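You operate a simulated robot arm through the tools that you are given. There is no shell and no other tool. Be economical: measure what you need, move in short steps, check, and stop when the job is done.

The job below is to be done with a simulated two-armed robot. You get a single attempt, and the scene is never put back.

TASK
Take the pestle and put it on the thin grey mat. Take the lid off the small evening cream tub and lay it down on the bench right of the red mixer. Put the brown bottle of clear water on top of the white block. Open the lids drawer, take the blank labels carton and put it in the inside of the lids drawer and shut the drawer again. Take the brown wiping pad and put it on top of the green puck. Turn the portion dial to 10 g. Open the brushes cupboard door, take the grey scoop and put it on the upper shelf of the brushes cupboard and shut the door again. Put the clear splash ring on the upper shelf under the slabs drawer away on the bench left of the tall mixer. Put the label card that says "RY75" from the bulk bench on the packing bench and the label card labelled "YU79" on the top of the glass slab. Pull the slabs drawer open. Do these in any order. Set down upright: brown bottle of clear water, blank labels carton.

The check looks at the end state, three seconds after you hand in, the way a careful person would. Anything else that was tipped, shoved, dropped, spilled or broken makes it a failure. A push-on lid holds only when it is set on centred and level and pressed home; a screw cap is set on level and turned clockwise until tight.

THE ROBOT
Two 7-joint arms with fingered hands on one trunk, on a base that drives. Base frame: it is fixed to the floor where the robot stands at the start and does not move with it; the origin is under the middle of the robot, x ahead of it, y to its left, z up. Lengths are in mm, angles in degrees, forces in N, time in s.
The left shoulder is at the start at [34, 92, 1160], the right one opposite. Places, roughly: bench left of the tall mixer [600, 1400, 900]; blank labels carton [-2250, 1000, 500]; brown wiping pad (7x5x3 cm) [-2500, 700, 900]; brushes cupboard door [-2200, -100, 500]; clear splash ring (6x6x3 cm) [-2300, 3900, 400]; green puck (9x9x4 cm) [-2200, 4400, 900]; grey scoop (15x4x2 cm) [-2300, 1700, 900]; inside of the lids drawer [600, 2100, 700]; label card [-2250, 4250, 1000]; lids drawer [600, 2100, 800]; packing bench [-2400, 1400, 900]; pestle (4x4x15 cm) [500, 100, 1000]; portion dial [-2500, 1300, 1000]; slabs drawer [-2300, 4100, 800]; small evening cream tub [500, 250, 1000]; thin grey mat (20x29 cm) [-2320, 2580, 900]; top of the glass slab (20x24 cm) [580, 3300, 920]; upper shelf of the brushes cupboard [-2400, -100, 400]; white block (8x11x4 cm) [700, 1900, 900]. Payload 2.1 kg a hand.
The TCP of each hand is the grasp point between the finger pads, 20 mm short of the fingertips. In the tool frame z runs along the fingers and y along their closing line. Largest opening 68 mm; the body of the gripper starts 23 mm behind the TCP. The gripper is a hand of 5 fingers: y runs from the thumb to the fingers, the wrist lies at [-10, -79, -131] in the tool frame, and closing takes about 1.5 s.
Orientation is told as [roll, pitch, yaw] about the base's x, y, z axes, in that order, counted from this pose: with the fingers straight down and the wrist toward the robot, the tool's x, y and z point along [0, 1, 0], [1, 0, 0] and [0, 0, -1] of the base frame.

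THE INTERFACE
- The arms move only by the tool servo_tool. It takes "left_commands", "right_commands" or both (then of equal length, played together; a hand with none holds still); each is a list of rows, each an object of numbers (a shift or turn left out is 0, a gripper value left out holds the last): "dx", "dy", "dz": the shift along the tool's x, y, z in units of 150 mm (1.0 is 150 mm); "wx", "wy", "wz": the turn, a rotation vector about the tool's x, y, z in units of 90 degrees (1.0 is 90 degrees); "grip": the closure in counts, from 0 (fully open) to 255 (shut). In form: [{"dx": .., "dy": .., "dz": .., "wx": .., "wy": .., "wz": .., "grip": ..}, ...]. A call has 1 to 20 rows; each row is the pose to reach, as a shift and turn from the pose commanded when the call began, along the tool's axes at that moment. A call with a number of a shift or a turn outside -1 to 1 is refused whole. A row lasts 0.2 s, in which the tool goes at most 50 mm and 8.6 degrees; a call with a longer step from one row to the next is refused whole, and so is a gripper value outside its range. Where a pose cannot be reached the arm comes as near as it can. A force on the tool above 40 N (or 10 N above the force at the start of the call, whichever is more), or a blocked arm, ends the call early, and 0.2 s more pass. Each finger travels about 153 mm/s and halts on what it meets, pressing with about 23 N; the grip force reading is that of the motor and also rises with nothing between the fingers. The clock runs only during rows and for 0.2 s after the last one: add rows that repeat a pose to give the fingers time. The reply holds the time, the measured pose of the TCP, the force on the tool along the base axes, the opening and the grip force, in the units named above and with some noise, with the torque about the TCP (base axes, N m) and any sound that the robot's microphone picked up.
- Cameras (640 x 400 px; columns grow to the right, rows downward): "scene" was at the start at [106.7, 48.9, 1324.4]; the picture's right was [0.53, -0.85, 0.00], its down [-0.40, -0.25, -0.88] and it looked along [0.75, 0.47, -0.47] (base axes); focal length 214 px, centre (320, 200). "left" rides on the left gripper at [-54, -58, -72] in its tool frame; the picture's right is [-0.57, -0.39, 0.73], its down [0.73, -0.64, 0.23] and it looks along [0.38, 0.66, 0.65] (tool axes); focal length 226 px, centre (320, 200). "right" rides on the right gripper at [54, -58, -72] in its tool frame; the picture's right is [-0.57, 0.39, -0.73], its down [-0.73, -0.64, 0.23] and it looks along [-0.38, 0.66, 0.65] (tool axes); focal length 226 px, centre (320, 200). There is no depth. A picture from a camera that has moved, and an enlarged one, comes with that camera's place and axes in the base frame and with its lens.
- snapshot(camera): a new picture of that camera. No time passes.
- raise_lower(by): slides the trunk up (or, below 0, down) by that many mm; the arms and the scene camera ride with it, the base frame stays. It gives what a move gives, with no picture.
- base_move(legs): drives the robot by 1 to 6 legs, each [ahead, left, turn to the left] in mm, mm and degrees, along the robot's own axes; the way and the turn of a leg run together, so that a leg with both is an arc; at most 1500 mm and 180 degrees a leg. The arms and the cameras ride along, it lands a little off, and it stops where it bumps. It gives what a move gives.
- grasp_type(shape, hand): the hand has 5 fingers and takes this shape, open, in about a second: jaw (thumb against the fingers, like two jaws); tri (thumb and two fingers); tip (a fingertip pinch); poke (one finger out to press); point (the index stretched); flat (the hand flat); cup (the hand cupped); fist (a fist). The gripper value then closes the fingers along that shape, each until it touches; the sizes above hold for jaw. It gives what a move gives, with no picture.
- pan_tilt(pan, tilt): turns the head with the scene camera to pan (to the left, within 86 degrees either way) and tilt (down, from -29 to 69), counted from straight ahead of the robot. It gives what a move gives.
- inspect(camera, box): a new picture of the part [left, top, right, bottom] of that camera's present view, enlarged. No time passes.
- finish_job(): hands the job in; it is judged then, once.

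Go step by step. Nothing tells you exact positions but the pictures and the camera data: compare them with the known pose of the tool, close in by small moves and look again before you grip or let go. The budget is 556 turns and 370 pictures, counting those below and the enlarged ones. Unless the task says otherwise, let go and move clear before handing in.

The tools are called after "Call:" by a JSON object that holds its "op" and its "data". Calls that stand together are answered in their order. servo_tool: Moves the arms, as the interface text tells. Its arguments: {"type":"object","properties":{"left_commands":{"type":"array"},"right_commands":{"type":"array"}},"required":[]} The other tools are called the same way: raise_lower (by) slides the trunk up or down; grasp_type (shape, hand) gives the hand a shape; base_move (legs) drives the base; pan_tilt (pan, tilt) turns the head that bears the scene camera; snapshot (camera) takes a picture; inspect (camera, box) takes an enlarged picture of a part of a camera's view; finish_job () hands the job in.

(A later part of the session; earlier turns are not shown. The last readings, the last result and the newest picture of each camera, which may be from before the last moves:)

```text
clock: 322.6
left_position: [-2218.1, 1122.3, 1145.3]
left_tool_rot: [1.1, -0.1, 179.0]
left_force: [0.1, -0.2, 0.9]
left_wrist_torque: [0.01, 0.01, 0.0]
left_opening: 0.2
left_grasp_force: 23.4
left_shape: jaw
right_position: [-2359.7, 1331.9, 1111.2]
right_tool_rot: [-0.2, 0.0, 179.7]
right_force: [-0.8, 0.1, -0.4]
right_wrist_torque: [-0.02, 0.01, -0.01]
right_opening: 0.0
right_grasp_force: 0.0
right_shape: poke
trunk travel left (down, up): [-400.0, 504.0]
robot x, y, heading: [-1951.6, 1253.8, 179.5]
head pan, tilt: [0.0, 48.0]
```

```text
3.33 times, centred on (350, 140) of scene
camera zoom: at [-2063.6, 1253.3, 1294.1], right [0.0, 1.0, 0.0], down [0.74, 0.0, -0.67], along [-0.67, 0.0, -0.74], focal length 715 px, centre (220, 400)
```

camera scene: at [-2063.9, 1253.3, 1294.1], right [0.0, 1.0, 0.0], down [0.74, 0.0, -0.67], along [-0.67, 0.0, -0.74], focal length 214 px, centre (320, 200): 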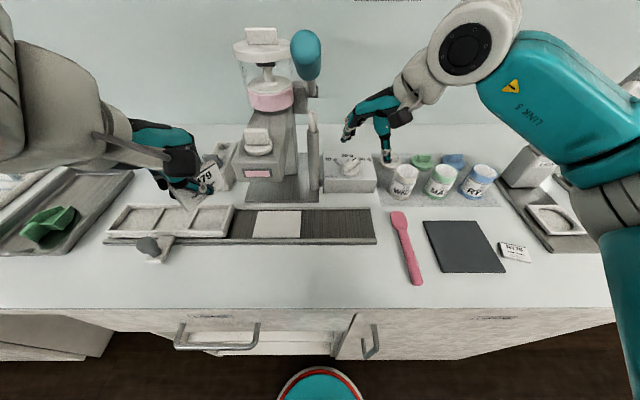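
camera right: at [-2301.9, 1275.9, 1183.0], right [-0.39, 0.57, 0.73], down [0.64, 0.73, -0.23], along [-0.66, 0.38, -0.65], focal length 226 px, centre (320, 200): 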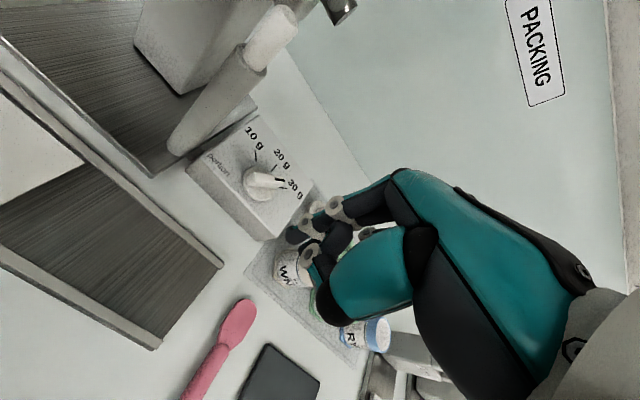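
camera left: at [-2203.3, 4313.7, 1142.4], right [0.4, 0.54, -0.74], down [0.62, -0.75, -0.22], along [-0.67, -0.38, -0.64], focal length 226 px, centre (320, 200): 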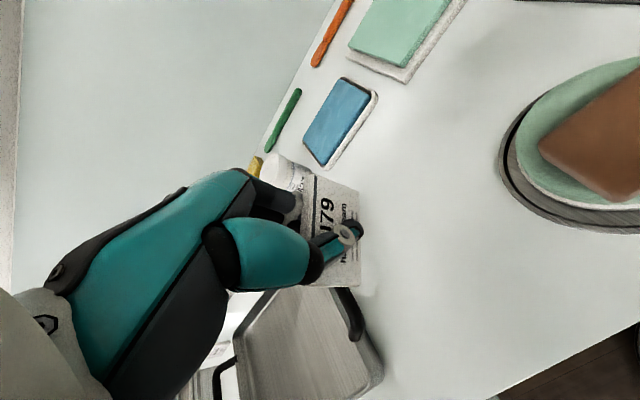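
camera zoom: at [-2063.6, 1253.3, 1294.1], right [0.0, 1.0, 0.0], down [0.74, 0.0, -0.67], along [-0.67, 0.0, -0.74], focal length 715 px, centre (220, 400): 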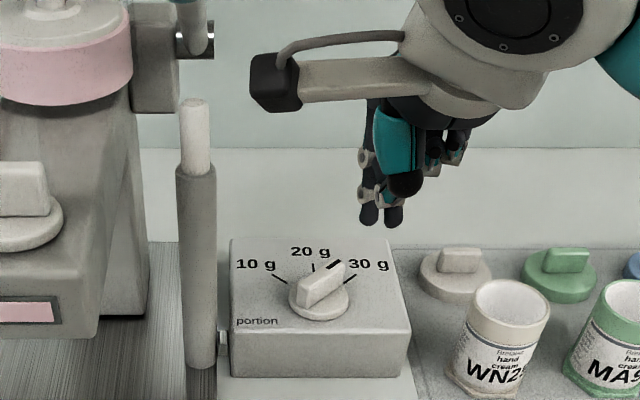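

The extended finger/thumb tip pair is about 24 mm wide, centred on the tool axis. I'll lower it right of the pointer end, then push left in small steps.

Call:
{"op": "servo_tool", "data": {"right_commands": [{"dx": -0.1, "dy": 0.25}, {"dx": -0.22, "dy": 0.5}, {"dx": -0.24, "dy": 0.713}, {"dx": -0.24, "dy": 0.713, "dz": 0.3}, {"dx": -0.24, "dy": 0.713, "dz": 0.6}, {"dx": -0.24, "dy": 0.713, "dz": 0.77}, {"dx": -0.24, "dy": 0.713, "dz": 0.77}]}}

Call:
{"op": "inspect", "data": {"camera": "scene", "box": [300, 120, 400, 200]}}

Call:
{"op": "snapshot", "data": {"camera": "right"}}

```text
clock: 324.2
left_position: [-2218.7, 1123.0, 1145.7]
left_tool_rot: [1.0, 0.0, 178.9]
left_force: [-0.5, -0.4, -0.2]
left_wrist_torque: [0.02, -0.02, 0.03]
left_opening: 0.2
left_grasp_force: 23.3
left_shape: jaw
right_position: [-2467.1, 1367.2, 995.7]
right_tool_rot: [-0.2, 0.0, 179.9]
right_force: [1.0, -0.4, 0.8]
right_wrist_torque: [-0.02, -0.02, 0.0]
right_opening: 0.0
right_grasp_force: 0.0
right_shape: poke
trunk travel left (down, up): [-400.0, 504.0]
robot x, y, heading: [-1953.9, 1255.9, 179.9]
head pan, tilt: [0.0, 48.0]
```

```text
5.00 times, centred on (350, 160) of scene
camera zoom: at [-2063.6, 1253.3, 1294.1], right [0.0, 1.0, 0.0], down [0.74, 0.0, -0.67], along [-0.67, 0.0, -0.74], focal length 1072 px, centre (170, 400)
```

zoom: 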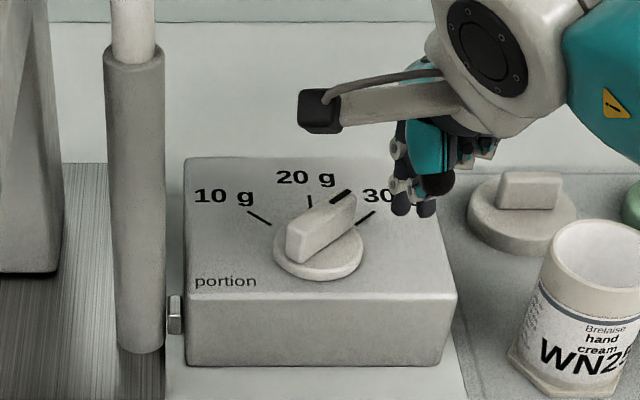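

```text
238 pictures are left
camera right: at [-2407.6, 1312.1, 1068.1], right [-0.39, 0.57, 0.73], down [0.64, 0.73, -0.23], along [-0.66, 0.38, -0.65], focal length 226 px, centre (320, 200)
```

right: 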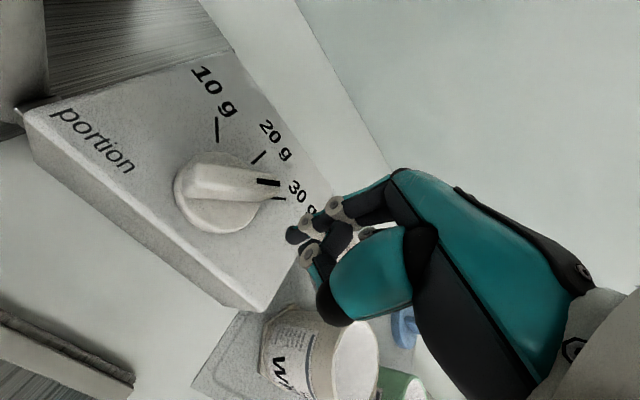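

The knob exactly parallels the 30 g tick; the target is parallel to the 10 g tick. Pushing left in a first step.

Call:
{"op": "servo_tool", "data": {"right_commands": [{"dx": 0.08}, {"dx": 0.13}, {"dx": 0.16}, {"dx": 0.18}, {"dx": 0.18}]}}

Call:
{"op": "snapshot", "data": {"camera": "right"}}

```text
clock: 325.4
left_position: [-2219.0, 1124.0, 1145.0]
left_tool_rot: [1.1, 0.0, 178.9]
left_force: [0.3, -0.4, -0.2]
left_wrist_torque: [-0.04, 0.01, -0.01]
left_opening: 0.0
left_grasp_force: 23.6
left_shape: jaw
right_position: [-2466.3, 1342.0, 995.4]
right_tool_rot: [-0.3, 0.0, 179.8]
right_force: [0.8, 0.7, 0.0]
right_wrist_torque: [0.01, -0.01, -0.03]
right_opening: 0.0
right_grasp_force: 0.1
right_shape: poke
trunk travel left (down, up): [-400.0, 504.0]
robot x, y, heading: [-1956.1, 1248.9, 180.1]
head pan, tilt: [0.0, 48.0]
```

```text
237 pictures are left
camera right: at [-2408.1, 1285.5, 1067.6], right [-0.39, 0.57, 0.73], down [0.64, 0.73, -0.23], along [-0.66, 0.38, -0.65], focal length 226 px, centre (320, 200)
```

right: 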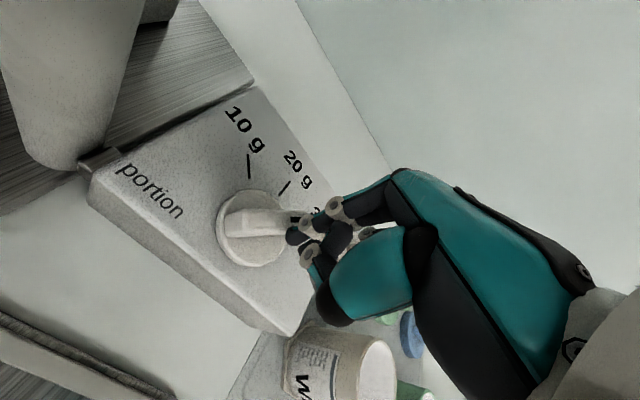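

Call:
{"op": "servo_tool", "data": {"right_commands": [{"dx": 0.03}, {"dx": 0.06}, {"dx": 0.09}, {"dx": 0.11}, {"dx": 0.11}]}}

Call:
{"op": "snapshot", "data": {"camera": "right"}}

```text
clock: 326.6
left_position: [-2218.1, 1122.8, 1145.8]
left_tool_rot: [1.1, -0.2, 178.8]
left_force: [0.3, -0.3, 0.4]
left_wrist_torque: [0.0, 0.0, -0.02]
left_opening: 0.0
left_grasp_force: 22.5
left_shape: jaw
right_position: [-2466.1, 1324.9, 997.3]
right_tool_rot: [-0.1, -0.2, 179.9]
right_force: [0.8, 5.0, 13.7]
right_wrist_torque: [0.05, -0.03, 0.0]
right_opening: 0.0
right_grasp_force: 0.0
right_shape: poke
trunk travel left (down, up): [-400.0, 504.0]
robot x, y, heading: [-1957.5, 1255.5, 179.8]
head pan, tilt: [0.0, 48.0]
```

```text
236 pictures are left
camera right: at [-2407.4, 1269.4, 1068.3], right [-0.38, 0.57, 0.73], down [0.64, 0.73, -0.23], along [-0.66, 0.38, -0.64], focal length 226 px, centre (320, 200)
```

right: 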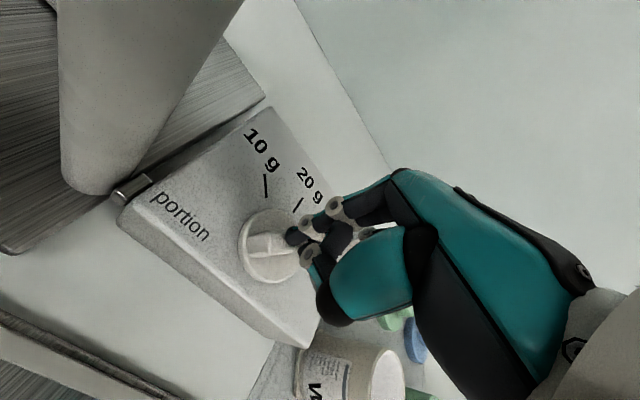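

The fingertip rode up onto the bar. I'll go back right, lower until it nearly touches the box top, and push again.

Call:
{"op": "servo_tool", "data": {"right_commands": [{"dz": -0.05}, {"dx": -0.12, "dz": -0.05}, {"dx": -0.27, "dz": -0.05}, {"dx": -0.27, "dz": 0.04}, {"dx": -0.27, "dz": 0.09}, {"dx": -0.27, "dz": 0.13}, {"dx": -0.27, "dz": 0.16}, {"dx": -0.27, "dz": 0.16}]}}

Call:
{"op": "snapshot", "data": {"camera": "right"}}

```text
clock: 328.4
left_position: [-2217.9, 1122.4, 1145.4]
left_tool_rot: [1.1, -0.1, 178.9]
left_force: [-1.2, 0.4, 0.4]
left_wrist_torque: [-0.02, 0.06, -0.01]
left_opening: 0.1
left_grasp_force: 23.8
left_shape: jaw
right_position: [-2466.0, 1364.4, 971.4]
right_tool_rot: [-0.2, 0.1, 179.7]
right_force: [-0.2, 0.6, 0.0]
right_wrist_torque: [0.01, -0.03, -0.02]
right_opening: 0.0
right_grasp_force: 0.1
right_shape: poke
trunk travel left (down, up): [-400.0, 504.0]
robot x, y, heading: [-1959.0, 1250.3, 180.0]
head pan, tilt: [0.0, 48.0]
```

```text
235 pictures are left
camera right: at [-2408.5, 1308.9, 1043.5], right [-0.39, 0.57, 0.73], down [0.64, 0.73, -0.23], along [-0.66, 0.38, -0.65], focal length 226 px, centre (320, 200)
```

right: 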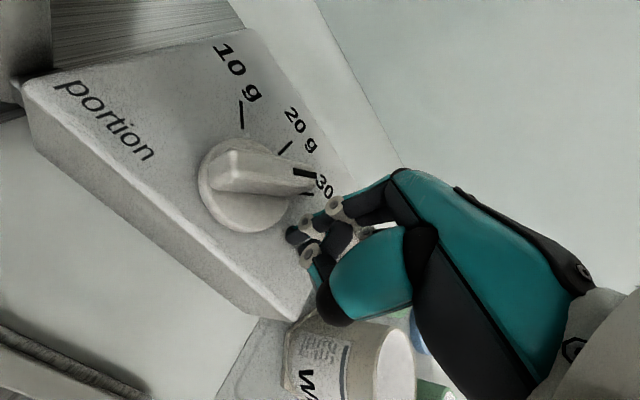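

Call:
{"op": "servo_tool", "data": {"right_commands": [{"dz": -0.065}, {"dx": 0.1, "dz": -0.065}, {"dx": 0.16, "dz": -0.065}, {"dx": 0.2, "dz": -0.065}, {"dx": 0.23, "dz": -0.065}, {"dx": 0.23, "dz": -0.065}]}}

Call:
{"op": "snapshot", "data": {"camera": "right"}}

```text
clock: 329.8
left_position: [-2215.6, 1125.1, 1147.3]
left_tool_rot: [1.3, -0.2, 178.8]
left_force: [-0.6, -0.6, 0.2]
left_wrist_torque: [-0.03, 0.02, -0.02]
left_opening: 0.0
left_grasp_force: 23.0
left_shape: jaw
right_position: [-2463.1, 1335.2, 982.9]
right_tool_rot: [-0.1, -0.1, 179.6]
right_force: [19.4, 22.6, 11.0]
right_wrist_torque: [0.06, -0.08, 0.02]
right_opening: 0.0
right_grasp_force: 0.0
right_shape: poke
trunk travel left (down, up): [-400.0, 504.0]
robot x, y, heading: [-1951.7, 1252.6, 179.8]
head pan, tilt: [0.0, 48.0]
```

```text
234 pictures are left
camera right: at [-2405.4, 1278.6, 1054.7], right [-0.38, 0.57, 0.73], down [0.64, 0.73, -0.23], along [-0.66, 0.38, -0.64], focal length 226 px, centre (320, 200)
```

right: 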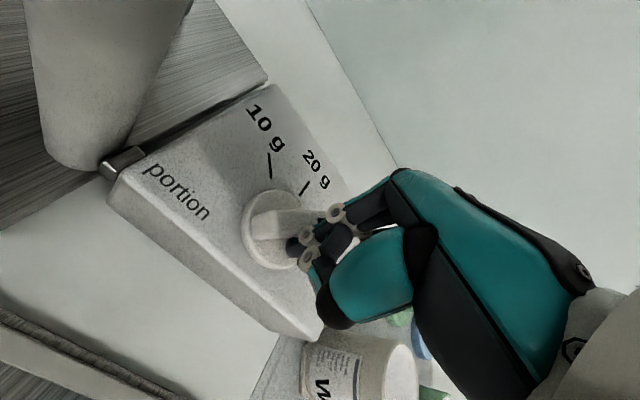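

Call:
{"op": "servo_tool", "data": {"right_commands": [{"dx": -0.12}, {"dx": -0.12, "dy": 0.07}, {"dx": -0.05, "dy": 0.07}, {"dx": 0.0, "dy": 0.07}, {"dx": 0.04, "dy": 0.07}, {"dx": 0.07, "dy": 0.07}, {"dx": 0.07, "dy": 0.07}]}}

Call:
{"op": "snapshot", "data": {"camera": "right"}}

Call:
{"op": "inspect", "data": {"camera": "scene", "box": [300, 120, 400, 200]}}

```text
clock: 331.3
left_position: [-2219.7, 1126.6, 1145.3]
left_tool_rot: [1.4, 0.1, 178.6]
left_force: [-0.5, -0.4, 0.6]
left_wrist_torque: [-0.04, 0.0, 0.01]
left_opening: 0.0
left_grasp_force: 23.5
left_shape: jaw
right_position: [-2481.4, 1331.0, 980.5]
right_tool_rot: [-0.7, -0.1, 178.9]
right_force: [-9.6, 19.3, 1.6]
right_wrist_torque: [0.31, 0.17, -0.11]
right_opening: 0.0
right_grasp_force: 0.1
right_shape: poke
trunk travel left (down, up): [-400.0, 504.0]
robot x, y, heading: [-1954.9, 1253.6, 179.7]
head pan, tilt: [0.0, 48.0]
stopped in row 7 (right hand): the force on the tool passed its limit at 42 N (the readings are from after the stop); the commanded pose is now the measured one
```

```text
233 pictures are left
camera right: at [-2422.3, 1273.9, 1052.2], right [-0.38, 0.57, 0.73], down [0.65, 0.72, -0.22], along [-0.66, 0.4, -0.64], focal length 226 px, centre (320, 200)
```

right: 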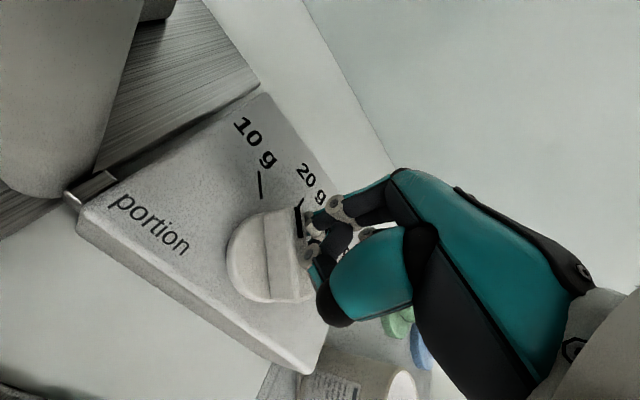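

```text
5.00 times, centred on (350, 160) of scene
camera zoom: at [-2065.5, 1256.8, 1293.9], right [0.01, 1.0, 0.0], down [0.74, -0.01, -0.67], along [-0.67, 0.0, -0.74], focal length 1072 px, centre (170, 400)
```

zoom: 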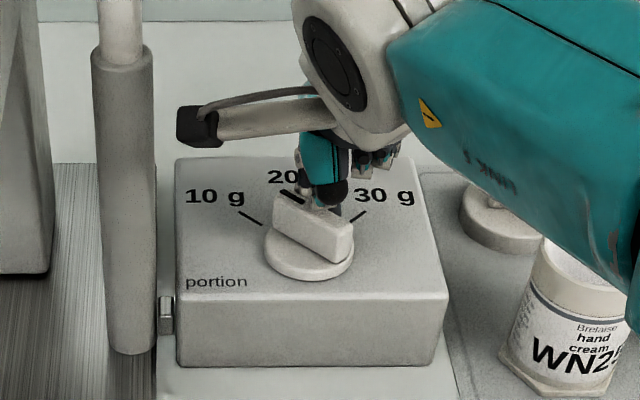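

The knob turned to about the 10 g direction. Lifting the finger clear to read it.

Call:
{"op": "servo_tool", "data": {"right_commands": [{"dx": -0.03, "dy": 0.03}, {"dx": -0.06, "dz": -0.15}, {"dx": -0.06, "dz": -0.4}, {"dx": -0.3, "dz": -0.5}, {"dx": -0.5, "dz": -0.5}]}}

Call:
{"op": "inspect", "data": {"camera": "scene", "box": [310, 140, 390, 200]}}

Call:
{"op": "inspect", "data": {"camera": "right", "box": [120, 80, 320, 260]}}

```text
clock: 332.5
left_position: [-2219.9, 1123.7, 1146.3]
left_tool_rot: [1.1, 0.0, 178.7]
left_force: [-0.2, 0.8, -0.2]
left_wrist_torque: [0.0, -0.02, -0.02]
left_opening: 0.0
left_grasp_force: 23.3
left_shape: jaw
right_position: [-2478.2, 1398.8, 1057.6]
right_tool_rot: [-0.4, -0.3, 179.5]
right_force: [0.2, -0.2, -1.2]
right_wrist_torque: [0.0, 0.01, -0.02]
right_opening: 0.0
right_grasp_force: 0.1
right_shape: poke
trunk travel left (down, up): [-400.0, 504.0]
robot x, y, heading: [-1951.6, 1251.9, 179.8]
head pan, tilt: [0.0, 48.0]
```

```text
6.67 times, centred on (350, 170) of scene
camera zoom: at [-2063.7, 1254.2, 1294.1], right [0.0, 1.0, 0.0], down [0.74, 0.0, -0.67], along [-0.67, 0.0, -0.74], focal length 1430 px, centre (120, 400)
```

zoom: 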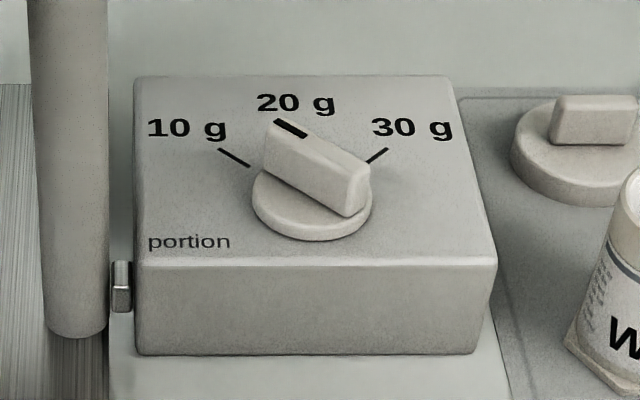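

```text
2.22 times, centred on (220, 170) of right
camera zoom: at [-2418.5, 1343.0, 1129.1], right [-0.38, 0.56, 0.73], down [0.65, 0.73, -0.22], along [-0.66, 0.39, -0.64], focal length 502 px, centre (542, 267)
```

zoom: 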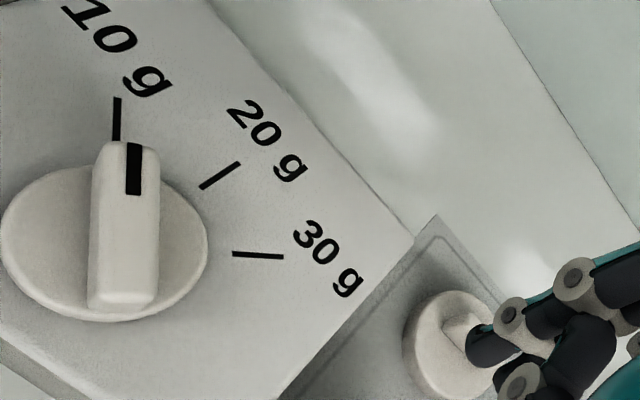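

The pointer is now exactly in line with the 10 g tick. Next the carton: retract, restore the jaw, drive in front of the labels shelf and lower the trunk to look in.

Call:
{"op": "servo_tool", "data": {"right_commands": [{"dz": -0.3}, {"dz": -0.5}, {"dz": -0.5, "dy": -0.3}, {"dz": -0.5, "dy": -0.6}, {"dz": -0.5, "dy": -0.9}, {"dz": -0.5, "dy": -1.0}]}}

Call:
{"op": "grasp_type", "data": {"shape": "jaw", "hand": "right"}}

Call:
{"op": "base_move", "data": {"legs": [[-350, 0, 0], [0, 300, 0]]}}

Call:
{"op": "raise_lower", "data": {"by": -300}}

Call:
{"op": "pan_tilt", "data": {"pan": 0, "tilt": 35}}

Call:
{"op": "snapshot", "data": {"camera": "scene"}}

```text
clock: 333.9
left_position: [-2220.8, 1123.1, 1146.3]
left_tool_rot: [1.1, 0.0, 178.7]
left_force: [-0.3, 0.2, 0.1]
left_wrist_torque: [0.0, 0.02, 0.0]
left_opening: 0.0
left_grasp_force: 22.9
left_shape: jaw
right_position: [-2326.9, 1397.1, 1132.9]
right_tool_rot: [-0.4, -0.2, 179.2]
right_force: [-0.3, -1.0, 0.0]
right_wrist_torque: [0.0, 0.03, 0.02]
right_opening: 0.0
right_grasp_force: 0.0
right_shape: poke
trunk travel left (down, up): [-400.0, 504.0]
robot x, y, heading: [-1953.8, 1255.4, 179.9]
head pan, tilt: [0.0, 48.0]
```

```text
clock: 334.8
left_position: [-2219.8, 1125.2, 1145.7]
left_tool_rot: [1.1, 0.0, 178.8]
left_force: [-0.5, 0.8, 0.0]
left_wrist_torque: [-0.03, 0.0, 0.03]
left_opening: 0.0
left_grasp_force: 23.0
left_shape: jaw
right_position: [-2328.0, 1399.1, 1131.3]
right_tool_rot: [-0.5, -0.1, 179.3]
right_force: [-0.1, -0.1, 0.1]
right_wrist_torque: [0.01, 0.02, -0.03]
right_opening: 67.9
right_grasp_force: 0.1
right_shape: jaw
trunk travel left (down, up): [-400.0, 504.0]
robot x, y, heading: [-1957.5, 1256.9, 179.8]
head pan, tilt: [0.0, 48.0]
```

```text
clock: 338.8
left_position: [-1869.5, 820.8, 1144.1]
left_tool_rot: [1.1, 0.0, 178.6]
left_force: [0.4, -1.5, 0.7]
left_wrist_torque: [-0.04, -0.02, 0.0]
left_opening: 0.4
left_grasp_force: 23.5
left_shape: jaw
right_position: [-1977.3, 1095.0, 1131.6]
right_tool_rot: [-0.5, -0.1, 179.2]
right_force: [-0.7, -0.4, 0.4]
right_wrist_torque: [0.01, 0.04, -0.02]
right_opening: 67.8
right_grasp_force: 0.0
right_shape: jaw
trunk travel left (down, up): [-400.0, 504.0]
robot x, y, heading: [-1604.6, 949.0, 179.7]
head pan, tilt: [0.0, 48.0]
```

```text
clock: 341.8
left_position: [-1890.5, 821.8, 819.6]
left_tool_rot: [1.0, 6.4, 178.5]
left_force: [0.3, 0.4, -0.7]
left_wrist_torque: [-0.01, 0.01, 0.0]
left_opening: 0.0
left_grasp_force: 23.2
left_shape: jaw
right_position: [-1977.5, 1095.4, 831.8]
right_tool_rot: [-0.5, -0.2, 179.2]
right_force: [0.6, 0.1, -0.2]
right_wrist_torque: [0.0, -0.01, 0.02]
right_opening: 67.8
right_grasp_force: 0.0
right_shape: jaw
trunk travel left (down, up): [-100.0, 804.0]
robot x, y, heading: [-1604.5, 949.9, 179.6]
head pan, tilt: [0.0, 48.0]
```

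```text
clock: 342.5
left_position: [-1891.9, 821.8, 819.7]
left_tool_rot: [1.0, 6.4, 178.6]
left_force: [0.3, 0.4, 0.1]
left_wrist_torque: [0.03, -0.01, 0.01]
left_opening: 0.2
left_grasp_force: 22.9
left_shape: jaw
right_position: [-1977.3, 1095.8, 831.0]
right_tool_rot: [-0.5, 0.1, 179.2]
right_force: [-0.2, -0.2, 0.5]
right_wrist_torque: [-0.01, 0.02, 0.01]
right_opening: 68.1
right_grasp_force: 0.1
right_shape: jaw
trunk travel left (down, up): [-100.0, 804.0]
robot x, y, heading: [-1607.0, 950.4, 179.8]
head pan, tilt: [0.0, 35.0]
```

```text
229 pictures are left
camera scene: at [-1779.8, 951.9, 1008.9], right [0.01, 1.0, 0.0], down [0.57, 0.0, -0.82], along [-0.82, 0.0, -0.57], focal length 214 px, centre (320, 200)
```

scene: 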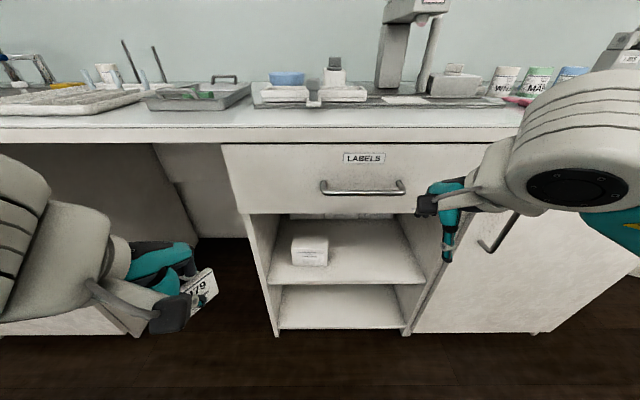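

Call:
{"op": "inspect", "data": {"camera": "scene", "box": [250, 200, 430, 320]}}

```text
3.33 times, centred on (340, 260) of scene
camera zoom: at [-1779.8, 951.9, 1008.9], right [0.01, 1.0, 0.0], down [0.57, 0.0, -0.82], along [-0.82, 0.0, -0.57], focal length 715 px, centre (253, 0)
```

zoom: 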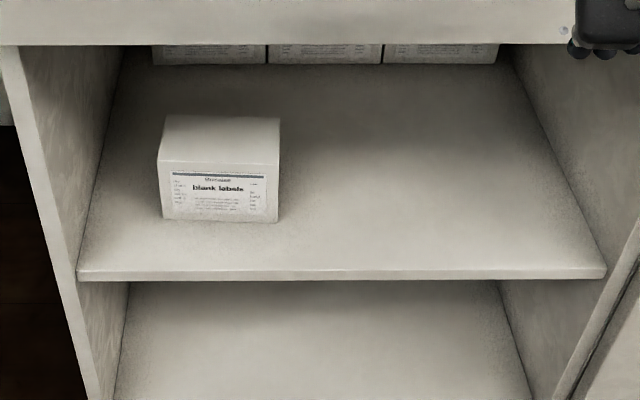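

The carton's front is ~120 wide, ~90 high, and its depth looks about 60–67 mm. I need an accurate view: raising the left hand out of the way and bringing the right hand camera down in front of the shelf.

Call:
{"op": "servo_tool", "data": {"left_commands": [{"dz": -0.3}, {"dz": -0.6}, {"dz": -0.9}, {"dz": -1.0}, {"dz": -1.0}], "right_commands": [{"dz": 0.3, "dx": 0.1}, {"dz": 0.6, "dx": 0.2}, {"dz": 0.9, "dx": 0.3}, {"dz": 1.0, "dx": 0.3}, {"dz": 1.0, "dx": 0.3}]}}

Call:
{"op": "servo_tool", "data": {"left_commands": [{"dz": -0.2}, {"dz": -0.4}, {"dz": -0.5}, {"dz": -0.5}], "right_commands": [{"dz": 0.25}, {"dz": 0.5}, {"dz": 0.75}, {"dz": 0.75}]}}

Call:
{"op": "base_move", "data": {"legs": [[0, 130, 0], [150, 0, 0]]}}

Call:
{"op": "snapshot", "data": {"camera": "right"}}

Call:
{"op": "snapshot", "data": {"camera": "scene"}}

```text
clock: 343.7
left_position: [-1907.7, 824.8, 968.4]
left_tool_rot: [1.0, 6.4, 178.7]
left_force: [-0.2, 1.0, -0.6]
left_wrist_torque: [-0.04, 0.01, -0.02]
left_opening: 0.0
left_grasp_force: 23.2
left_shape: jaw
right_position: [-1979.1, 1051.1, 680.6]
right_tool_rot: [-0.5, 0.0, 179.2]
right_force: [0.3, -0.2, -0.3]
right_wrist_torque: [-0.02, -0.01, 0.01]
right_opening: 68.0
right_grasp_force: 0.0
right_shape: jaw
trunk travel left (down, up): [-100.0, 804.0]
robot x, y, heading: [-1605.7, 953.4, 179.8]
head pan, tilt: [0.0, 35.0]
```

```text
clock: 344.7
left_position: [-1915.7, 826.2, 1044.1]
left_tool_rot: [1.1, 6.5, 178.6]
left_force: [-0.3, -0.2, 0.0]
left_wrist_torque: [0.0, -0.01, -0.01]
left_opening: 0.0
left_grasp_force: 23.2
left_shape: jaw
right_position: [-1979.5, 1052.9, 567.6]
right_tool_rot: [-0.5, 0.0, 179.3]
right_force: [-0.1, 0.2, -1.1]
right_wrist_torque: [-0.02, -0.02, 0.03]
right_opening: 67.9
right_grasp_force: 0.2
right_shape: jaw
trunk travel left (down, up): [-100.0, 804.0]
robot x, y, heading: [-1607.0, 951.7, 179.7]
head pan, tilt: [0.0, 35.0]
```

```text
clock: 347.0
left_position: [-2067.6, 696.4, 1043.1]
left_tool_rot: [1.1, 6.3, 178.7]
left_force: [-0.1, 0.1, -0.1]
left_wrist_torque: [-0.01, 0.02, -0.02]
left_opening: 0.0
left_grasp_force: 23.2
left_shape: jaw
right_position: [-2131.2, 921.4, 569.0]
right_tool_rot: [-0.6, -0.1, 179.4]
right_force: [1.0, 0.0, 0.2]
right_wrist_torque: [0.02, -0.03, 0.0]
right_opening: 67.8
right_grasp_force: 0.1
right_shape: jaw
trunk travel left (down, up): [-100.0, 804.0]
robot x, y, heading: [-1755.2, 820.9, 179.8]
head pan, tilt: [0.0, 35.0]
```

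```text
227 pictures are left
camera right: at [-2072.5, 865.7, 640.0], right [-0.38, 0.56, 0.73], down [0.65, 0.73, -0.22], along [-0.66, 0.39, -0.64], focal length 226 px, centre (320, 200)
```

right: 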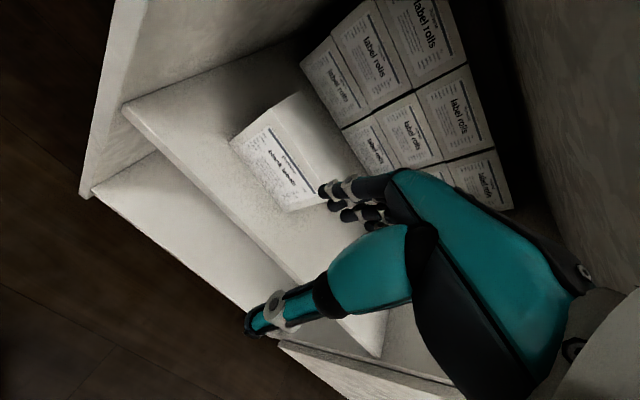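

```text
226 pictures are left
camera scene: at [-1931.1, 822.2, 1009.0], right [0.0, 1.0, 0.0], down [0.57, 0.0, -0.82], along [-0.82, 0.0, -0.57], focal length 214 px, centre (320, 200)
```

scene: 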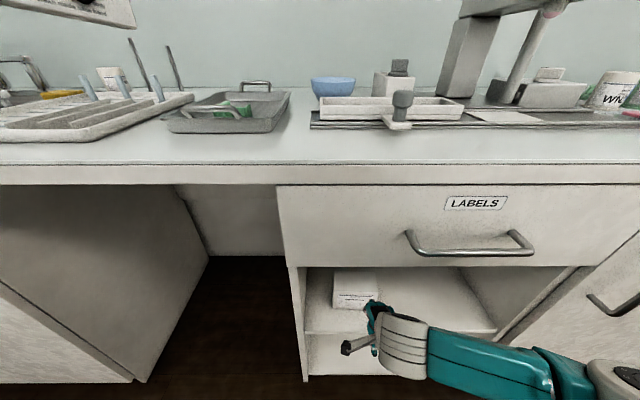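

Call:
{"op": "inspect", "data": {"camera": "right", "box": [210, 70, 370, 230]}}

```text
2.50 times, centred on (290, 150) of right
camera zoom: at [-2072.5, 865.7, 640.0], right [-0.38, 0.56, 0.73], down [0.65, 0.73, -0.22], along [-0.66, 0.39, -0.64], focal length 565 px, centre (395, 325)
```

zoom: 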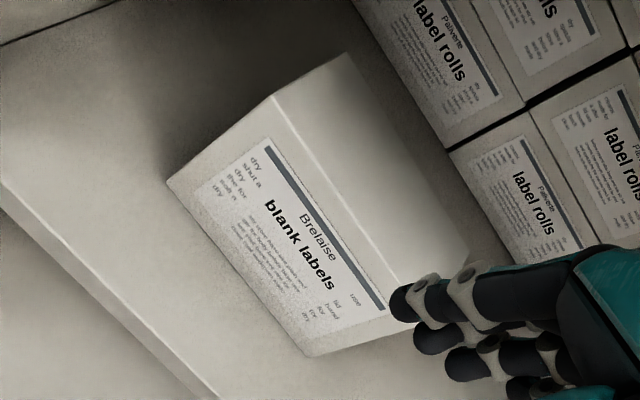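

The carton's depth is about 64 mm against a 68 mm jaw — tight. I'll check whether another hand shape opens wider.

Call:
{"op": "grasp_type", "data": {"shape": "cup", "hand": "right"}}

Call:
{"op": "snapshot", "data": {"camera": "right"}}

```text
clock: 347.9
left_position: [-2068.2, 695.6, 1043.3]
left_tool_rot: [1.0, 6.5, 178.7]
left_force: [-0.9, 0.1, -0.6]
left_wrist_torque: [0.01, 0.02, -0.01]
left_opening: 0.0
left_grasp_force: 23.3
left_shape: jaw
right_position: [-2129.7, 921.4, 567.8]
right_tool_rot: [-0.5, -0.1, 179.3]
right_force: [0.1, -0.4, 0.5]
right_wrist_torque: [0.0, 0.03, 0.02]
right_opening: 59.7
right_grasp_force: 0.1
right_shape: cup
trunk travel left (down, up): [-100.0, 804.0]
robot x, y, heading: [-1757.5, 819.0, 179.9]
head pan, tilt: [0.0, 35.0]
```

```text
224 pictures are left
camera right: at [-2072.5, 865.7, 640.0], right [-0.38, 0.56, 0.73], down [0.65, 0.73, -0.22], along [-0.66, 0.39, -0.64], focal length 226 px, centre (320, 200)
```

right: 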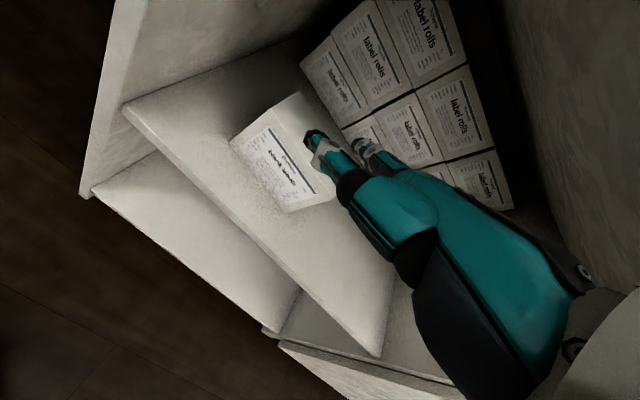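

Call:
{"op": "grasp_type", "data": {"shape": "flat", "hand": "right"}}

Call:
{"op": "grasp_type", "data": {"shape": "tri", "hand": "right"}}

Call:
{"op": "grasp_type", "data": {"shape": "jaw", "hand": "right"}}

```text
clock: 348.8
left_position: [-2067.0, 695.3, 1044.7]
left_tool_rot: [0.9, 6.4, 178.7]
left_force: [-0.4, -0.4, 0.2]
left_wrist_torque: [0.02, 0.02, -0.04]
left_opening: 0.0
left_grasp_force: 22.4
left_shape: jaw
right_position: [-2130.5, 922.9, 567.8]
right_tool_rot: [-0.5, -0.1, 179.2]
right_force: [0.2, -0.1, -0.3]
right_wrist_torque: [0.0, -0.03, -0.01]
right_opening: 0.0
right_grasp_force: 0.0
right_shape: flat
trunk travel left (down, up): [-100.0, 804.0]
robot x, y, heading: [-1756.5, 820.3, 179.8]
head pan, tilt: [0.0, 35.0]
```

```text
clock: 349.7
left_position: [-2067.4, 695.7, 1043.8]
left_tool_rot: [1.0, 6.4, 178.7]
left_force: [-0.3, 0.0, -0.3]
left_wrist_torque: [0.0, 0.02, 0.0]
left_opening: 0.0
left_grasp_force: 23.4
left_shape: jaw
right_position: [-2129.9, 922.1, 568.9]
right_tool_rot: [-0.5, 0.0, 179.3]
right_force: [0.3, -0.1, -0.6]
right_wrist_torque: [-0.01, -0.02, -0.02]
right_opening: 67.8
right_grasp_force: 0.0
right_shape: tri
trunk travel left (down, up): [-100.0, 804.0]
robot x, y, heading: [-1754.8, 824.4, 179.8]
head pan, tilt: [0.0, 35.0]
```

```text
clock: 350.6
left_position: [-2068.5, 695.9, 1043.7]
left_tool_rot: [1.1, 6.4, 178.7]
left_force: [0.9, -0.2, 0.0]
left_wrist_torque: [-0.02, 0.0, -0.01]
left_opening: 0.0
left_grasp_force: 23.4
left_shape: jaw
right_position: [-2130.5, 922.8, 568.8]
right_tool_rot: [-0.6, 0.0, 179.3]
right_force: [0.4, -0.1, 0.3]
right_wrist_torque: [-0.01, -0.02, -0.04]
right_opening: 67.7
right_grasp_force: 0.1
right_shape: jaw
trunk travel left (down, up): [-100.0, 804.0]
robot x, y, heading: [-1759.0, 819.0, 179.7]
head pan, tilt: [0.0, 35.0]
```

Jaw is the widest. I'll enter above the carton with the hand vertical and as low as possible (tips just above the carton's top), in steps.

Call:
{"op": "servo_tool", "data": {"right_commands": [{"dz": 0.15, "wy": 0.007}, {"dz": 0.3, "wy": 0.007}, {"dz": 0.43, "wy": 0.007}, {"dz": 0.43, "wy": 0.007}]}}

Call:
{"op": "base_move", "data": {"legs": [[100, 0, 0]]}}

Call:
{"op": "snapshot", "data": {"camera": "right"}}

Call:
{"op": "snapshot", "data": {"camera": "scene"}}

```text
clock: 351.6
left_position: [-2066.9, 695.8, 1043.6]
left_tool_rot: [1.0, 6.5, 178.8]
left_force: [0.2, -0.7, 0.2]
left_wrist_torque: [0.0, 0.0, 0.02]
left_opening: 0.0
left_grasp_force: 22.8
left_shape: jaw
right_position: [-2132.0, 917.7, 508.7]
right_tool_rot: [0.1, 0.1, 179.3]
right_force: [-0.2, 0.0, -0.3]
right_wrist_torque: [0.0, 0.02, 0.0]
right_opening: 67.8
right_grasp_force: 0.0
right_shape: jaw
right hand out of reach, approached as far as the arm can: row 3, 4
trunk travel left (down, up): [-100.0, 804.0]
robot x, y, heading: [-1752.7, 824.2, 179.7]
head pan, tilt: [0.0, 35.0]
```

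```text
clock: 352.6
left_position: [-2116.8, 699.9, 1044.4]
left_tool_rot: [0.9, 6.1, 178.0]
left_force: [-0.3, 0.1, 0.4]
left_wrist_torque: [-0.01, 0.02, 0.01]
left_opening: 0.0
left_grasp_force: 22.8
left_shape: jaw
right_position: [-2171.2, 921.1, 503.3]
right_tool_rot: [-0.2, 1.8, 179.0]
right_force: [0.6, 0.5, -0.2]
right_wrist_torque: [-0.01, -0.01, 0.0]
right_opening: 67.8
right_grasp_force: 0.0
right_shape: jaw
trunk travel left (down, up): [-100.0, 804.0]
robot x, y, heading: [-1808.1, 824.2, 178.8]
head pan, tilt: [0.0, 35.0]
stopped in leg 1: the robot was blocked; the commanded pose is now the measured one
```

```text
223 pictures are left
camera right: at [-2114.6, 865.3, 575.8], right [-0.4, 0.57, 0.72], down [0.66, 0.72, -0.21], along [-0.64, 0.39, -0.66], focal length 226 px, centre (320, 200)
```

right: 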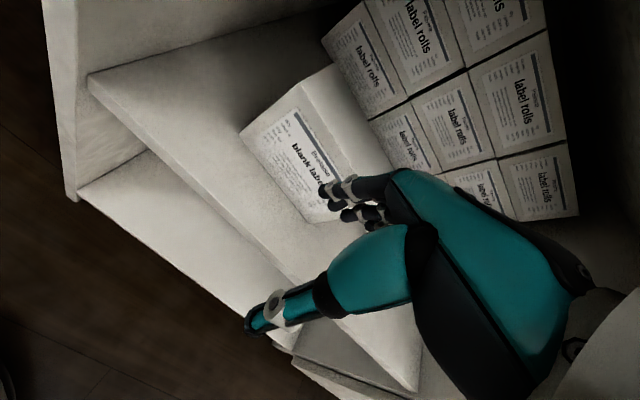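

```text
222 pictures are left
camera scene: at [-1976.1, 824.0, 1010.4], right [0.02, 1.0, 0.0], down [0.57, -0.01, -0.82], along [-0.82, 0.02, -0.57], focal length 214 px, centre (320, 200)
```

scene: 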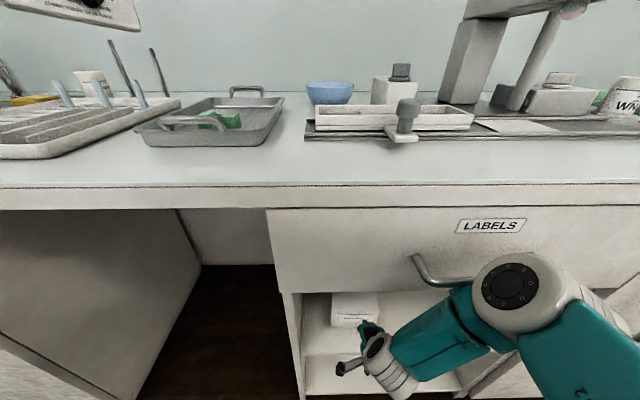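

The elbow struck the drawer front. I'll back off, lower the trunk fully, and extend the arm further so the elbow stays back.

Call:
{"op": "base_move", "data": {"legs": [[-200, 0, 0.9]]}}

Call:
{"op": "raise_lower", "data": {"by": -98}}

Call:
{"op": "servo_tool", "data": {"right_commands": [{"dy": 0.2, "dz": -0.15}, {"dy": 0.4, "dz": -0.3}, {"dy": 0.6, "dz": -0.45}, {"dy": 0.8, "dz": -0.6}, {"dy": 0.8, "dz": -0.67}, {"dy": 0.8, "dz": -0.67}]}}

Call:
{"op": "snapshot", "data": {"camera": "scene"}}

```text
clock: 354.2
left_position: [-1926.1, 695.1, 1043.5]
left_tool_rot: [1.1, 6.5, 178.9]
left_force: [0.1, -0.3, -0.3]
left_wrist_torque: [0.02, 0.01, 0.01]
left_opening: 0.0
left_grasp_force: 22.5
left_shape: jaw
right_position: [-1979.7, 913.6, 499.1]
right_tool_rot: [0.0, 2.0, 179.9]
right_force: [0.3, 0.3, 0.0]
right_wrist_torque: [0.0, 0.0, -0.03]
right_opening: 67.9
right_grasp_force: 0.2
right_shape: jaw
trunk travel left (down, up): [-100.0, 804.0]
robot x, y, heading: [-1611.2, 818.7, 180.0]
head pan, tilt: [0.0, 35.0]
```

```text
clock: 355.5
left_position: [-1943.0, 694.1, 934.4]
left_tool_rot: [0.8, 8.8, 178.8]
left_force: [0.1, 0.2, -0.4]
left_wrist_torque: [0.0, -0.02, -0.02]
left_opening: 0.0
left_grasp_force: 23.4
left_shape: jaw
right_position: [-1970.0, 914.0, 384.2]
right_tool_rot: [-0.2, 5.8, 180.0]
right_force: [0.5, -0.3, -0.5]
right_wrist_torque: [-0.02, 0.0, 0.0]
right_opening: 67.7
right_grasp_force: 0.0
right_shape: jaw
trunk travel left (down, up): [-2.0, 902.0]
robot x, y, heading: [-1616.5, 822.5, 179.7]
head pan, tilt: [0.0, 35.0]
```

```text
clock: 356.9
left_position: [-1942.6, 694.0, 933.3]
left_tool_rot: [0.9, 8.9, 178.9]
left_force: [0.0, -0.6, -0.4]
left_wrist_torque: [-0.02, 0.01, 0.02]
left_opening: 0.0
left_grasp_force: 23.4
left_shape: jaw
right_position: [-2098.2, 913.2, 472.2]
right_tool_rot: [-0.1, 5.8, 180.0]
right_force: [0.7, -0.3, -0.5]
right_wrist_torque: [0.06, -0.01, -0.01]
right_opening: 67.8
right_grasp_force: 0.1
right_shape: jaw
trunk travel left (down, up): [-2.0, 902.0]
robot x, y, heading: [-1611.8, 818.3, 179.8]
head pan, tilt: [0.0, 35.0]
```

```text
221 pictures are left
camera scene: at [-1815.4, 821.2, 907.5], right [0.0, 1.0, 0.0], down [0.57, 0.0, -0.82], along [-0.82, 0.0, -0.57], focal length 214 px, centre (320, 200)
```

scene: 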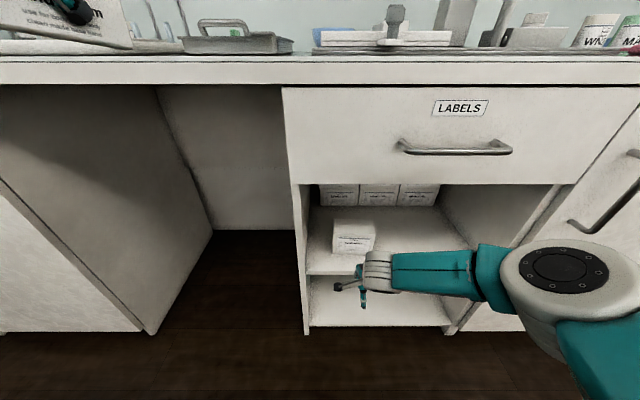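

Now the forearm is level and the elbow is low. Levelling the hand, setting entry height, and raising the left hand.

Call:
{"op": "servo_tool", "data": {"right_commands": [{"wx": -0.03, "dz": -0.1}, {"wx": -0.064, "dz": -0.2}, {"wx": -0.064, "dz": -0.22}, {"wx": -0.064, "dz": -0.22}], "left_commands": [{"dz": -0.25}, {"dz": -0.5}, {"dz": -0.75}, {"dz": -0.8}]}}

Call:
{"op": "base_move", "data": {"legs": [[110, 0, 0]]}}

Call:
{"op": "snapshot", "data": {"camera": "right"}}

Call:
{"op": "snapshot", "data": {"camera": "scene"}}

```text
clock: 357.9
left_position: [-1987.7, 701.8, 966.2]
left_tool_rot: [0.9, 8.8, 178.8]
left_force: [0.2, 0.2, -0.4]
left_wrist_torque: [-0.01, -0.01, -0.01]
left_opening: 0.2
left_grasp_force: 23.3
left_shape: jaw
left hand out of reach, approached as far as the arm can: row 1, 2, 3, 4
right_position: [-2102.1, 914.5, 505.4]
right_tool_rot: [-0.2, 0.3, 180.0]
right_force: [0.8, 0.2, 0.6]
right_wrist_torque: [0.0, 0.02, 0.0]
right_opening: 67.6
right_grasp_force: 0.0
right_shape: jaw
trunk travel left (down, up): [-2.0, 902.0]
robot x, y, heading: [-1611.4, 820.4, 179.9]
head pan, tilt: [0.0, 35.0]
```

```text
clock: 359.1
left_position: [-2099.5, 703.0, 966.2]
left_tool_rot: [0.9, 8.9, 178.8]
left_force: [-0.4, 0.0, -1.0]
left_wrist_torque: [-0.01, -0.02, -0.03]
left_opening: 0.0
left_grasp_force: 22.4
left_shape: jaw
right_position: [-2212.3, 913.3, 503.4]
right_tool_rot: [-0.3, 0.2, 180.0]
right_force: [1.4, -0.1, 0.1]
right_wrist_torque: [-0.01, -0.03, 0.0]
right_opening: 67.9
right_grasp_force: 0.1
right_shape: jaw
trunk travel left (down, up): [-2.0, 902.0]
robot x, y, heading: [-1724.8, 821.9, 179.8]
head pan, tilt: [0.0, 35.0]
```

```text
220 pictures are left
camera right: at [-2153.9, 858.3, 575.6], right [-0.39, 0.56, 0.73], down [0.64, 0.73, -0.23], along [-0.66, 0.38, -0.65], focal length 226 px, centre (320, 200)
```

right: 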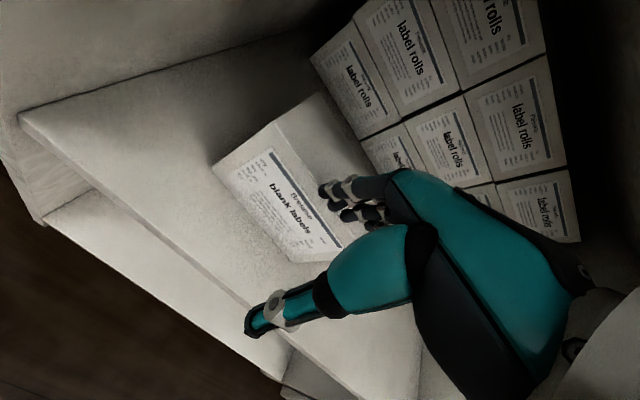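

```text
219 pictures are left
camera scene: at [-1925.5, 821.4, 907.6], right [0.0, 1.0, 0.0], down [0.57, 0.0, -0.82], along [-0.82, 0.0, -0.57], focal length 214 px, centre (320, 200)
```

scene: 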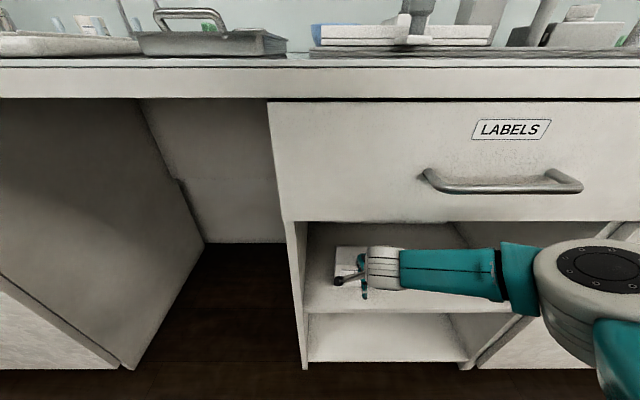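

Call:
{"op": "base_move", "data": {"legs": [[72, 0, 0]]}}

Call:
{"op": "snapshot", "data": {"camera": "right"}}

```text
clock: 360.1
left_position: [-2156.9, 703.6, 968.1]
left_tool_rot: [0.9, 8.5, 178.7]
left_force: [0.4, 0.2, 0.1]
left_wrist_torque: [0.01, 0.01, -0.01]
left_opening: 0.1
left_grasp_force: 22.5
left_shape: jaw
right_position: [-2263.3, 914.2, 498.1]
right_tool_rot: [-0.6, 0.9, -179.5]
right_force: [2.7, -0.5, 15.4]
right_wrist_torque: [0.05, 0.57, 0.01]
right_opening: 66.7
right_grasp_force: 0.2
right_shape: jaw
trunk travel left (down, up): [-2.0, 902.0]
robot x, y, heading: [-1784.6, 824.1, 179.6]
head pan, tilt: [0.0, 35.0]
stopped in leg 1: the robot was blocked; the commanded pose is now the measured one
```

```text
218 pictures are left
camera right: at [-2205.1, 858.8, 571.3], right [-0.41, 0.56, 0.73], down [0.64, 0.74, -0.21], along [-0.66, 0.38, -0.65], focal length 226 px, centre (320, 200)
```

right: 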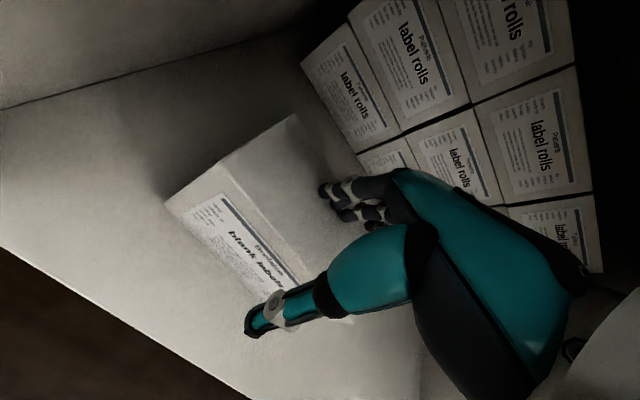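

Call:
{"op": "snapshot", "data": {"camera": "scene"}}

```text
217 pictures are left
camera scene: at [-1981.7, 822.1, 908.7], right [0.01, 1.0, 0.0], down [0.57, 0.0, -0.82], along [-0.82, 0.01, -0.57], focal length 214 px, centre (320, 200)
```

scene: 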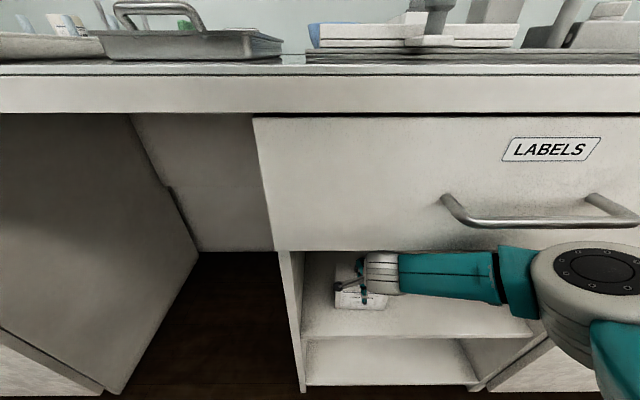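

The elbow, sticking out to the right, seems to have touched the neighbouring cupboard front. I'll straighten the arm more (robot further back) and re-enter.

Call:
{"op": "base_move", "data": {"legs": [[-130, 0, 0]]}}

Call:
{"op": "servo_tool", "data": {"right_commands": [{"dy": 0.2, "dz": -0.05}, {"dy": 0.4, "dz": -0.08}, {"dy": 0.6, "dz": -0.08}, {"dy": 0.6, "dz": -0.08}]}}

Call:
{"op": "snapshot", "data": {"camera": "scene"}}

```text
clock: 361.4
left_position: [-2029.9, 702.0, 966.7]
left_tool_rot: [0.9, 8.8, 178.7]
left_force: [-0.1, -0.2, -0.7]
left_wrist_torque: [-0.02, 0.0, -0.01]
left_opening: 0.0
left_grasp_force: 22.7
left_shape: jaw
right_position: [-2136.2, 914.2, 496.9]
right_tool_rot: [-0.5, 1.4, -179.5]
right_force: [-0.2, 0.0, 0.8]
right_wrist_torque: [-0.04, 0.01, 0.01]
right_opening: 67.8
right_grasp_force: 0.1
right_shape: jaw
trunk travel left (down, up): [-2.0, 902.0]
robot x, y, heading: [-1657.5, 819.0, 179.5]
head pan, tilt: [0.0, 35.0]
```

```text
clock: 362.4
left_position: [-2030.0, 703.2, 966.2]
left_tool_rot: [1.0, 8.8, 178.7]
left_force: [0.4, -0.5, 0.2]
left_wrist_torque: [0.01, 0.0, -0.01]
left_opening: 0.0
left_grasp_force: 23.0
left_shape: jaw
right_position: [-2224.8, 912.0, 506.8]
right_tool_rot: [-0.4, 1.3, -179.5]
right_force: [0.5, -0.1, 0.6]
right_wrist_torque: [0.01, 0.01, 0.02]
right_opening: 67.6
right_grasp_force: 0.1
right_shape: jaw
trunk travel left (down, up): [-2.0, 902.0]
robot x, y, heading: [-1655.1, 821.9, 179.7]
head pan, tilt: [0.0, 35.0]
```

```text
216 pictures are left
camera scene: at [-1855.9, 821.4, 907.5], right [0.0, 1.0, 0.0], down [0.57, 0.0, -0.82], along [-0.82, 0.0, -0.57], focal length 214 px, centre (320, 200)
```

scene: 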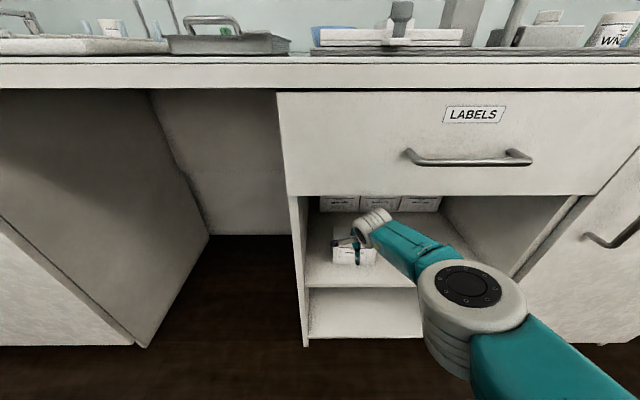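

The elbow is now well clear. Advancing over the carton.

Call:
{"op": "servo_tool", "data": {"right_commands": [{"dx": -0.03, "wx": -0.015, "wz": -0.005}, {"dx": -0.03, "wx": -0.015, "wz": -0.005}]}}

Call:
{"op": "base_move", "data": {"legs": [[62, 0, 0]]}}

Call:
{"op": "snapshot", "data": {"camera": "right"}}

```text
clock: 363.0
left_position: [-2030.6, 702.5, 966.0]
left_tool_rot: [0.9, 8.8, 178.8]
left_force: [-0.1, 0.8, -0.8]
left_wrist_torque: [-0.01, 0.01, 0.01]
left_opening: 0.0
left_grasp_force: 23.1
left_shape: jaw
right_position: [-2226.3, 917.2, 506.2]
right_tool_rot: [-0.5, -0.2, -179.1]
right_force: [-0.4, -0.1, -0.2]
right_wrist_torque: [-0.02, -0.02, -0.01]
right_opening: 67.8
right_grasp_force: 0.1
right_shape: jaw
trunk travel left (down, up): [-2.0, 902.0]
robot x, y, heading: [-1652.3, 821.5, 179.7]
head pan, tilt: [0.0, 35.0]
```

```text
clock: 364.0
left_position: [-2092.5, 703.2, 965.8]
left_tool_rot: [0.9, 8.8, 178.7]
left_force: [-0.7, -0.4, -0.9]
left_wrist_torque: [0.01, 0.03, 0.0]
left_opening: 0.0
left_grasp_force: 22.6
left_shape: jaw
right_position: [-2287.0, 916.6, 506.0]
right_tool_rot: [-0.5, 0.1, -179.0]
right_force: [1.2, -0.8, 0.3]
right_wrist_torque: [0.0, 0.03, 0.03]
right_opening: 67.9
right_grasp_force: 0.1
right_shape: jaw
trunk travel left (down, up): [-2.0, 902.0]
robot x, y, heading: [-1719.2, 819.8, 179.8]
head pan, tilt: [0.0, 35.0]
```

```text
215 pictures are left
camera right: at [-2227.8, 862.3, 577.7], right [-0.4, 0.55, 0.73], down [0.63, 0.75, -0.22], along [-0.67, 0.37, -0.64], focal length 226 px, centre (320, 200)
```

right: 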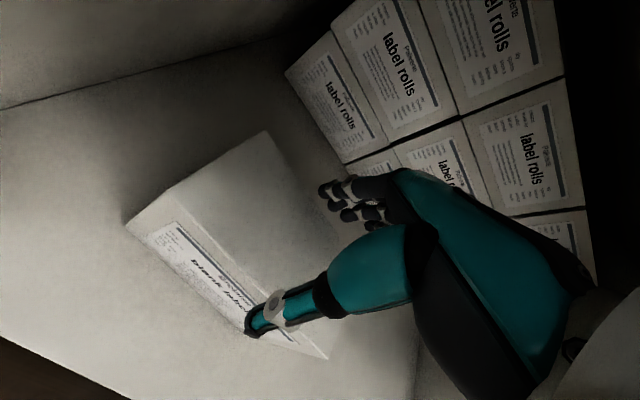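

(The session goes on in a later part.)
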